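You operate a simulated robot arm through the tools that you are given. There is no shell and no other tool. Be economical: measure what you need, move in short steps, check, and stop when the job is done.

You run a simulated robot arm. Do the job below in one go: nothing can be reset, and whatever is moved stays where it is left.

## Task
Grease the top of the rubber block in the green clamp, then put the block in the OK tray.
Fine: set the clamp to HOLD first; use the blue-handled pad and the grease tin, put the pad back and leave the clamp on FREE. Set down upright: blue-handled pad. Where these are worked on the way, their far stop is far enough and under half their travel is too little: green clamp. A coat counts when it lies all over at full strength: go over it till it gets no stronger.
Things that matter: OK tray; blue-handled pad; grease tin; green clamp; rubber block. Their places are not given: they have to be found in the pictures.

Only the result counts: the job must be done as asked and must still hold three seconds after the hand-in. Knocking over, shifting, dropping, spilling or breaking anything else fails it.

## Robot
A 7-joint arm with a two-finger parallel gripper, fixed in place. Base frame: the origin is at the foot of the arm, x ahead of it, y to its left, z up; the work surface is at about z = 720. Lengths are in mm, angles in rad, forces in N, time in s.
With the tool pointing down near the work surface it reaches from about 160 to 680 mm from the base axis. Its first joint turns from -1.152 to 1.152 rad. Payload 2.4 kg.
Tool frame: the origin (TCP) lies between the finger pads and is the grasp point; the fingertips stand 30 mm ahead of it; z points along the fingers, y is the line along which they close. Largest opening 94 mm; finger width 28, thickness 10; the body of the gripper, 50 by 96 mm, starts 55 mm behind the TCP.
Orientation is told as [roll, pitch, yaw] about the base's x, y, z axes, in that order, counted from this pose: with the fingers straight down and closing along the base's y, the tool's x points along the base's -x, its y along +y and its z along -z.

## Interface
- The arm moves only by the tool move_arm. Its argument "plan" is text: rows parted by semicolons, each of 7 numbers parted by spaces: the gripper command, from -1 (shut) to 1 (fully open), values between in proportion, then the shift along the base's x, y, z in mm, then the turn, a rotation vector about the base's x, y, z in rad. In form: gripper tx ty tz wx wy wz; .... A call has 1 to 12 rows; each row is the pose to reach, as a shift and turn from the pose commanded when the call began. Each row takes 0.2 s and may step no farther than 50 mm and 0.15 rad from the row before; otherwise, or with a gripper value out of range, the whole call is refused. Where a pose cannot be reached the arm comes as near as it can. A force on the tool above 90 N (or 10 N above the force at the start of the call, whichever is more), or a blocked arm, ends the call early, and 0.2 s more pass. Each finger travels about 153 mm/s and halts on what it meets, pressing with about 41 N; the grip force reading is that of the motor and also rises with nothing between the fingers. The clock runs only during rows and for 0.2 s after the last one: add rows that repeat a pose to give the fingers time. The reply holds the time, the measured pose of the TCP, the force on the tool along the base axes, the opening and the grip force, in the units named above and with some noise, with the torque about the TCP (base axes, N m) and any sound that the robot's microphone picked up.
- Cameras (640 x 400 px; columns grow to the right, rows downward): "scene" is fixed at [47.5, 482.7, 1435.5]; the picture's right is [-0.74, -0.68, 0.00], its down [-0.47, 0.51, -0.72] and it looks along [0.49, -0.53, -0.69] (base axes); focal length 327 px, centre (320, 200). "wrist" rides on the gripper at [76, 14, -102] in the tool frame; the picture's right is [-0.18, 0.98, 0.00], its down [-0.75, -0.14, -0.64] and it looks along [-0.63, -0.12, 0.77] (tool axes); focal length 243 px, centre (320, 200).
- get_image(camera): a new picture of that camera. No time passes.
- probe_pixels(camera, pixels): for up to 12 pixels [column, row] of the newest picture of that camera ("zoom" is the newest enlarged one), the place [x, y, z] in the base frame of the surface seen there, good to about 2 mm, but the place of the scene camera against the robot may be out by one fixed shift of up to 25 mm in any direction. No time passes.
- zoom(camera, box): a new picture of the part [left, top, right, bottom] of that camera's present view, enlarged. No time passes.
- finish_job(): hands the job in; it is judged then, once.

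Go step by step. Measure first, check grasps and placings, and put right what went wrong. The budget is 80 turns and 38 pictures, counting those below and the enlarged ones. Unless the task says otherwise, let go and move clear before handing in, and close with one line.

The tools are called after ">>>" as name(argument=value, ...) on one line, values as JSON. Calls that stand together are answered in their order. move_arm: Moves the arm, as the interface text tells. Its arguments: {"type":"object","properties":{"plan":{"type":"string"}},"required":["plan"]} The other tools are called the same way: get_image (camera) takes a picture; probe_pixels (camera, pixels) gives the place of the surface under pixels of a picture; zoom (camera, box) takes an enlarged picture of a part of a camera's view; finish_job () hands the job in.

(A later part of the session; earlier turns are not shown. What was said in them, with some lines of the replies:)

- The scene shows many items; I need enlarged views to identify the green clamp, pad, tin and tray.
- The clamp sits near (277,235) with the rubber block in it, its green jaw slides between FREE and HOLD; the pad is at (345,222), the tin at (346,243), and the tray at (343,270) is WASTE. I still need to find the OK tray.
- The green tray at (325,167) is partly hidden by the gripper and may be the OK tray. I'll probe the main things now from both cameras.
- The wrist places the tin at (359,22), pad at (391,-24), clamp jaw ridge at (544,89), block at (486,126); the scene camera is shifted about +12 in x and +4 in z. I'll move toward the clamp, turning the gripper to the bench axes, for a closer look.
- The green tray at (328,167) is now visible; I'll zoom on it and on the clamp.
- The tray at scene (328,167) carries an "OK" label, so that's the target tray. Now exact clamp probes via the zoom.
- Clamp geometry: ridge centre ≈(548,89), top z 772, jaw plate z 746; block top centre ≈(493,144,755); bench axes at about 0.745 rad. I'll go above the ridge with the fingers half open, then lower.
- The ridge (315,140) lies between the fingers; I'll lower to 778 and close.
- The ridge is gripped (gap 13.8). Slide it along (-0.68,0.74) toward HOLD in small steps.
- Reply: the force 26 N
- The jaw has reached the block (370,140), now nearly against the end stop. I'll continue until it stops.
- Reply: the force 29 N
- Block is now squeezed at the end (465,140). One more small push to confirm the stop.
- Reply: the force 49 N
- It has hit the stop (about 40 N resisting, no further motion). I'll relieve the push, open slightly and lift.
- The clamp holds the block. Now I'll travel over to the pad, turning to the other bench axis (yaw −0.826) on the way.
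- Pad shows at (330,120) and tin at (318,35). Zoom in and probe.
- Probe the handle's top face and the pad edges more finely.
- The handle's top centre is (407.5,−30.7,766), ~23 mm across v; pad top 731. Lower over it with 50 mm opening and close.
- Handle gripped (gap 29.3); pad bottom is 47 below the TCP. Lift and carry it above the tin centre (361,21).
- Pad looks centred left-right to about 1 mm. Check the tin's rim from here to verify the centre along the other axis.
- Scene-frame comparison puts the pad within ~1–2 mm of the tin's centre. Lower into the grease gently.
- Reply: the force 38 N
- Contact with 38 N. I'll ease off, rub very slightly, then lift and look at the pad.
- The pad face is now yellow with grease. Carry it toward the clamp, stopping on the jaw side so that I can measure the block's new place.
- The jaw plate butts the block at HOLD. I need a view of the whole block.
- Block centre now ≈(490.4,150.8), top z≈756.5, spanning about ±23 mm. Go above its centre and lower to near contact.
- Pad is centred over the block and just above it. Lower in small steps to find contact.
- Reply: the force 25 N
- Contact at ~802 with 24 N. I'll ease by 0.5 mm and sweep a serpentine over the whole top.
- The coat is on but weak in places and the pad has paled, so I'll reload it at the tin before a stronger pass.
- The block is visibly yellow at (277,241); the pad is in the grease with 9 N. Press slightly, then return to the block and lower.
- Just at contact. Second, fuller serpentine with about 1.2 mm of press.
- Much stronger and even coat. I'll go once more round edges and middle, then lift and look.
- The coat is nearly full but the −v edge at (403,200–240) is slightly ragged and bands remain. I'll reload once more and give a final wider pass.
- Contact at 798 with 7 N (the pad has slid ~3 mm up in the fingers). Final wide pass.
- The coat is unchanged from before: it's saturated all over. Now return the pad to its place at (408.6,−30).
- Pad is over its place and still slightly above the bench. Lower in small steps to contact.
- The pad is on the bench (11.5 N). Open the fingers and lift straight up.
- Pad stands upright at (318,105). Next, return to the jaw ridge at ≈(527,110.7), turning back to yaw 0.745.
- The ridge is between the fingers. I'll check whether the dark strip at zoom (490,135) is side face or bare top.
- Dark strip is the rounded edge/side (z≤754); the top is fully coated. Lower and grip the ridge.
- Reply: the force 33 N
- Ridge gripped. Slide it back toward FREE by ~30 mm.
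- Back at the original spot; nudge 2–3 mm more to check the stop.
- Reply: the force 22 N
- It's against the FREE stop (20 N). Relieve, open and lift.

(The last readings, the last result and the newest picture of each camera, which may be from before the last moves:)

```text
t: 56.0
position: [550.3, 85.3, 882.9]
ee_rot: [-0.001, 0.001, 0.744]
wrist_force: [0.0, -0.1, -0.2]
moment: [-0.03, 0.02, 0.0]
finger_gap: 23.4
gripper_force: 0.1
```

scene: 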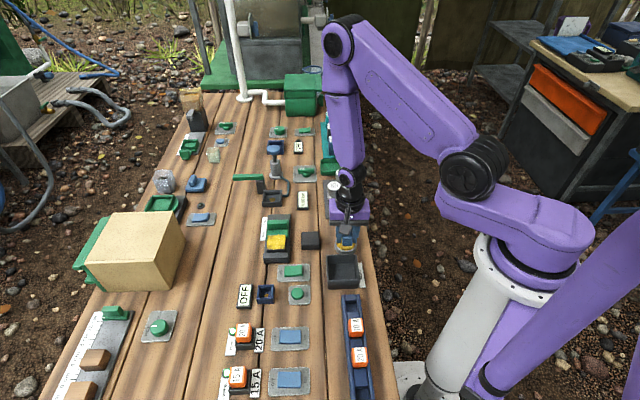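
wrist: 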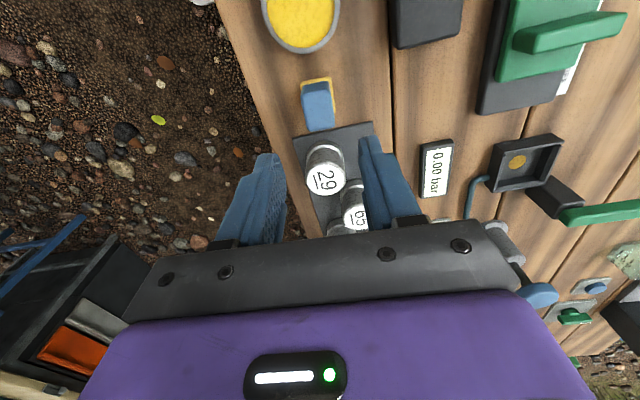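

Now turn to yaw −0.826 and move above the block at (491.1,151.5), opening to ~76 mm.

>>> move_arm(plan="0.62 -5 6 0 0 0 -0.143; 0.62 -11 12 0 0 0 -0.286; 0.62 -16 18 0 0 0 -0.429; 0.62 -21 24 0 0 0 -0.572; 0.62 -27 30 0 0 0 -0.715; 0.62 -32 36 0 0 0 -0.858; 0.62 -38 42 0 0 0 -1.0; 0.62 -43 48 0 0 0 -1.143; 0.62 -48 54 0 0 0 -1.286; 0.62 -54 60 0 0 0 -1.43; 0.62 -59.2 66.2 -20 0 0 -1.57; 0.62 -59.2 66.2 -60 0 0 -1.57")

>>> get_image(camera="wrist")

```text
t: 58.6
position: [489.4, 154.5, 824.4]
ee_rot: [0.0, -0.001, -0.827]
wrist_force: [-0.4, -0.4, 0.1]
moment: [0.01, 0.01, -0.01]
finger_gap: 76.0
gripper_force: 0.1
```

```text
3 pictures are left
```

wrist: 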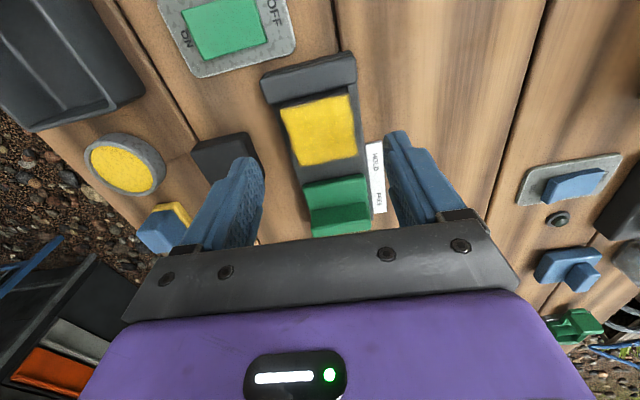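

Clamp is FREE and the block top at (320,130) sits between the fingers. Check its corners and the tin/loose-block clearance.

>>> probe_pixels(camera="wrist", pixels=[[284, 108], [348, 98], [355, 153], [299, 162], [319, 130], [255, 152]])

```text
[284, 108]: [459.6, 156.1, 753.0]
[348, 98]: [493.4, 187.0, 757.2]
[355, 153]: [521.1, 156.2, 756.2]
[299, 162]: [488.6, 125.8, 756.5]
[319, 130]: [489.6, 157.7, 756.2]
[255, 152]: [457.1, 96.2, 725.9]
```

Block centre ≈(491,155). Lower to TCP 771 and close on its sides.

>>> move_arm(plan="0.62 1.5 0 -25 0 0 0; 0.62 1.5 0 -45 0 0 0; 0.62 1.5 0 -53 0 0 0; 0 1.5 0 -53 0 0 0; -1 1.5 0 -53 0 0 0; -1 1.5 0 -53 0 0 0; -1 1.5 0 -53 0 0 0")

```text
t: 60.2
position: [491.4, 152.3, 769.5]
ee_rot: [0.002, 0.001, -0.827]
wrist_force: [5.3, -2.3, -0.6]
moment: [-0.01, -0.14, 0.06]
finger_gap: 49.2
gripper_force: 40.9
```

Block gripped (gap 49). The tray's rim stands ~16 mm above its floor and the fingers won't fit inside, so I'll regrip 7 mm higher on the block, then lift.

>>> move_arm(plan="0.2 0 0 0 0 0 0; 0.2 0 0 7.5 0 0 0; -1 0 0 7.5 0 0 0; -1 0 0 7.5 0 0 0; -1 0 0 7.5 0 0 0; -1 0 0 20 0 0 0; -1 0 0 50 0 0 0; -1 0 0 90 0 0 0; -1 0 0 125 0 0 0")

```text
t: 62.2
position: [493.1, 154.3, 896.9]
ee_rot: [-0.001, -0.001, -0.825]
wrist_force: [0.5, -0.6, -0.7]
moment: [-0.01, 0.03, 0.04]
finger_gap: 48.9
gripper_force: 41.1
```

Block held (gap 48.9). Carry it at z≈900 to above the OK tray near (612,−208) and look.

>>> move_arm(plan="-1 13 -40 5 0 0 0; -1 26 -80 5 0 0 0; -1 40 -120 5 0 0 0; -1 53 -160 5 0 0 0; -1 66 -200 5 0 0 0; -1 79 -240 5 0 0 0; -1 92 -280 5 0 0 0; -1 105 -320 5 0 0 0; -1 119 -362 5 0 0 0; -1 119 -362 5 0 0 0")

>>> get_image(camera="wrist")

```text
t: 64.4
position: [610.1, -207.5, 898.9]
ee_rot: [-0.001, -0.001, -0.823]
wrist_force: [-0.4, 0.2, -1.1]
moment: [0.0, -0.01, -0.01]
finger_gap: 48.7
gripper_force: 41.4
```

```text
2 pictures are left
```

wrist: 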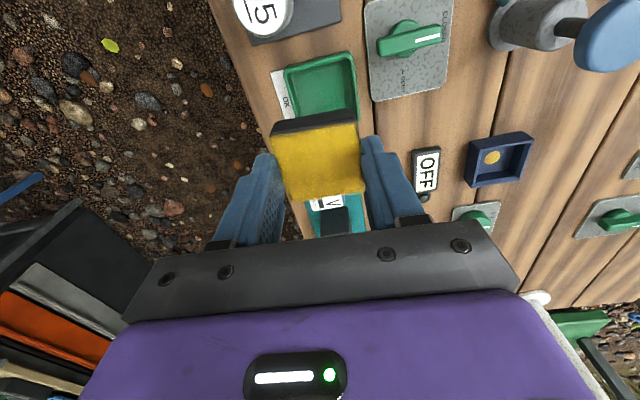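

Tray at (322,88) is well seen. Probe its rims and floor, and the neighbouring knob, weights and battery.

>>> probe_pixels(camera="wrist", pixels=[[285, 72], [350, 55], [357, 115], [298, 117], [320, 88], [318, 61], [286, 90], [355, 90], [325, 110], [300, 75], [345, 68], [330, 205]])

```text
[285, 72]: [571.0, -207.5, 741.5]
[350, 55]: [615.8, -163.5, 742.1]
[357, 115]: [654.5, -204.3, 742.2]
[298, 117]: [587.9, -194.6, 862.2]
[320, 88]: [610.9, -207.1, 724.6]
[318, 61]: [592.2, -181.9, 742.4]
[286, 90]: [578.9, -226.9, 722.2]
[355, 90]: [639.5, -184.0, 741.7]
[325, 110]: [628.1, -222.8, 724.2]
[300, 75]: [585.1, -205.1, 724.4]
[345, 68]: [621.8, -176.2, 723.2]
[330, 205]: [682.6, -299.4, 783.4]
```

Tray rim z≈742, floor 724, centre ≈(613,−206.4). Lower the block into it, holding the fingertips just above the rim.

>>> move_arm(plan="-1 3 1 -30 0 0 0; -1 3 1 -70 0 0 0; -1 3 1 -100 0 0 0; -1 3 1 -115 0 0 0; -1 3 1 -121 0 0 0; -1 3 1 -121 0 0 0")

>>> zoom(camera="scene", box=[296, 140, 368, 185])

```text
t: 65.8
position: [613.5, -208.3, 779.6]
ee_rot: [-0.001, -0.001, -0.826]
wrist_force: [-0.4, 0.0, -0.4]
moment: [0.01, 0.02, 0.03]
finger_gap: 48.8
gripper_force: 41.1
```

```text
8.89 times, centred on (332, 162) of scene
```

zoom: 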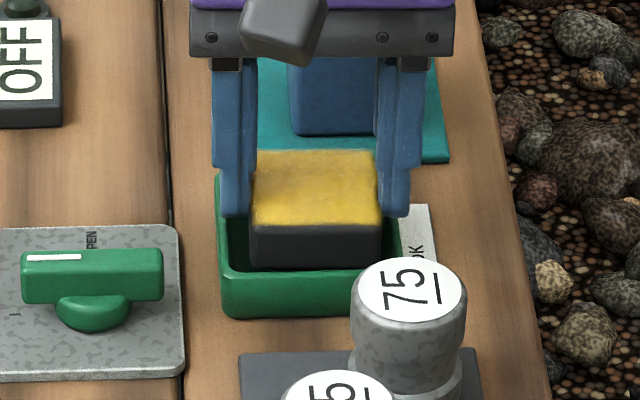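

Block is in the tray, about 2 mm right of centre. Shift slightly, lower ~5.5 mm more.

>>> move_arm(plan="-1 1.3 1.2 -2 0 0 0; -1 1.3 1.2 -4 0 0 0; -1 1.3 1.2 -5.5 0 0 0; -1 1.3 1.2 -5.5 0 0 0")

```text
t: 66.8
position: [614.5, -206.3, 774.4]
ee_rot: [-0.001, 0.0, -0.825]
wrist_force: [-0.2, -0.2, -0.1]
moment: [0.03, 0.0, -0.01]
finger_gap: 48.8
gripper_force: 41.1
```

No contact yet; creep down a little more to shorten the drop.

>>> move_arm(plan="-1 0 0 -0.7 0 0 0; -1 0 0 -1.4 0 0 0; -1 0 0 -2 0 0 0")

```text
t: 67.6
position: [613.9, -205.9, 770.7]
ee_rot: [0.001, 0.0, -0.825]
wrist_force: [-3.0, 0.1, 3.5]
moment: [0.11, -0.03, 0.07]
finger_gap: 49.1
gripper_force: 40.6
```

Light contact (3.5 N). Rise 1 mm so the fingers clear the rim, open, and lift off.

>>> move_arm(plan="-1 0 0 1 0 0 0; 0.3 0 0 1 0 0 0; 0.3 0 0 1 0 0 0; 0.3 0 0 15 0 0 0; 0.3 0 0 50 0 0 0; 0.3 0 0 90 0 0 0; 0.3 -30 25 120 0 0 0; 0.3 -60 60 140 0 0 0; 0.3 -90 95 140 0 0 0; 0.3 -110 135 140 0 0 0")

>>> get_image(camera="scene")

```text
refused: row 8 steps farther than a row can; nothing moved
```

```text
0 pictures are left
```

scene: 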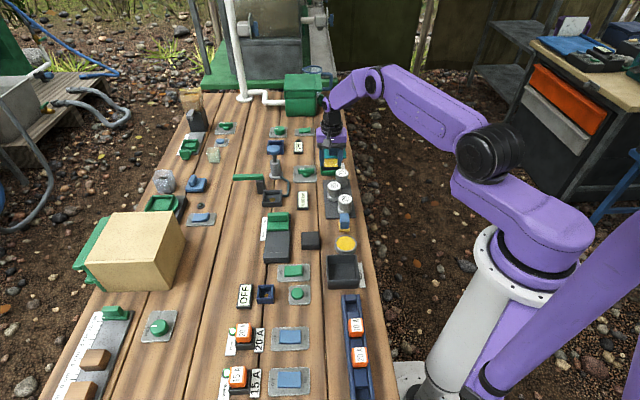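

The move was refused for too long a step, and no pictures remain; the scene shows the block at (331,165) in the tray and everything else in place. Repeat with shorter steps.

>>> move_arm(plan="-1 0 0 1 0 0 0; 0.1 0 0 1 0 0 0; 0.25 0 0 1 0 0 0; 0.25 0 0 1 0 0 0; 0.25 0 0 15 0 0 0; 0.25 0 0 50 0 0 0; 0.25 0 0 90 0 0 0; 0.25 -15 0 125 0 0 0")

```text
t: 69.4
position: [599.3, -207.2, 896.3]
ee_rot: [-0.002, -0.002, -0.826]
wrist_force: [0.1, -0.2, -0.1]
moment: [-0.05, -0.02, -0.01]
finger_gap: 58.9
gripper_force: 0.1
```

The fingers opened to 58.9 mm, well past the 49 mm block, with no sound or force, and the arm is clear. The block is in the tray, so I'm handing in.

>>> finish_job()

```text
The job is handed in.
```

I handed the job in: the block top is fully greased and the block was let go in the OK tray. The blue-handled pad stands upright back in its place, and the clamp is on FREE. No pictures were left after I let go, so that last step rests on the gripper readings only.
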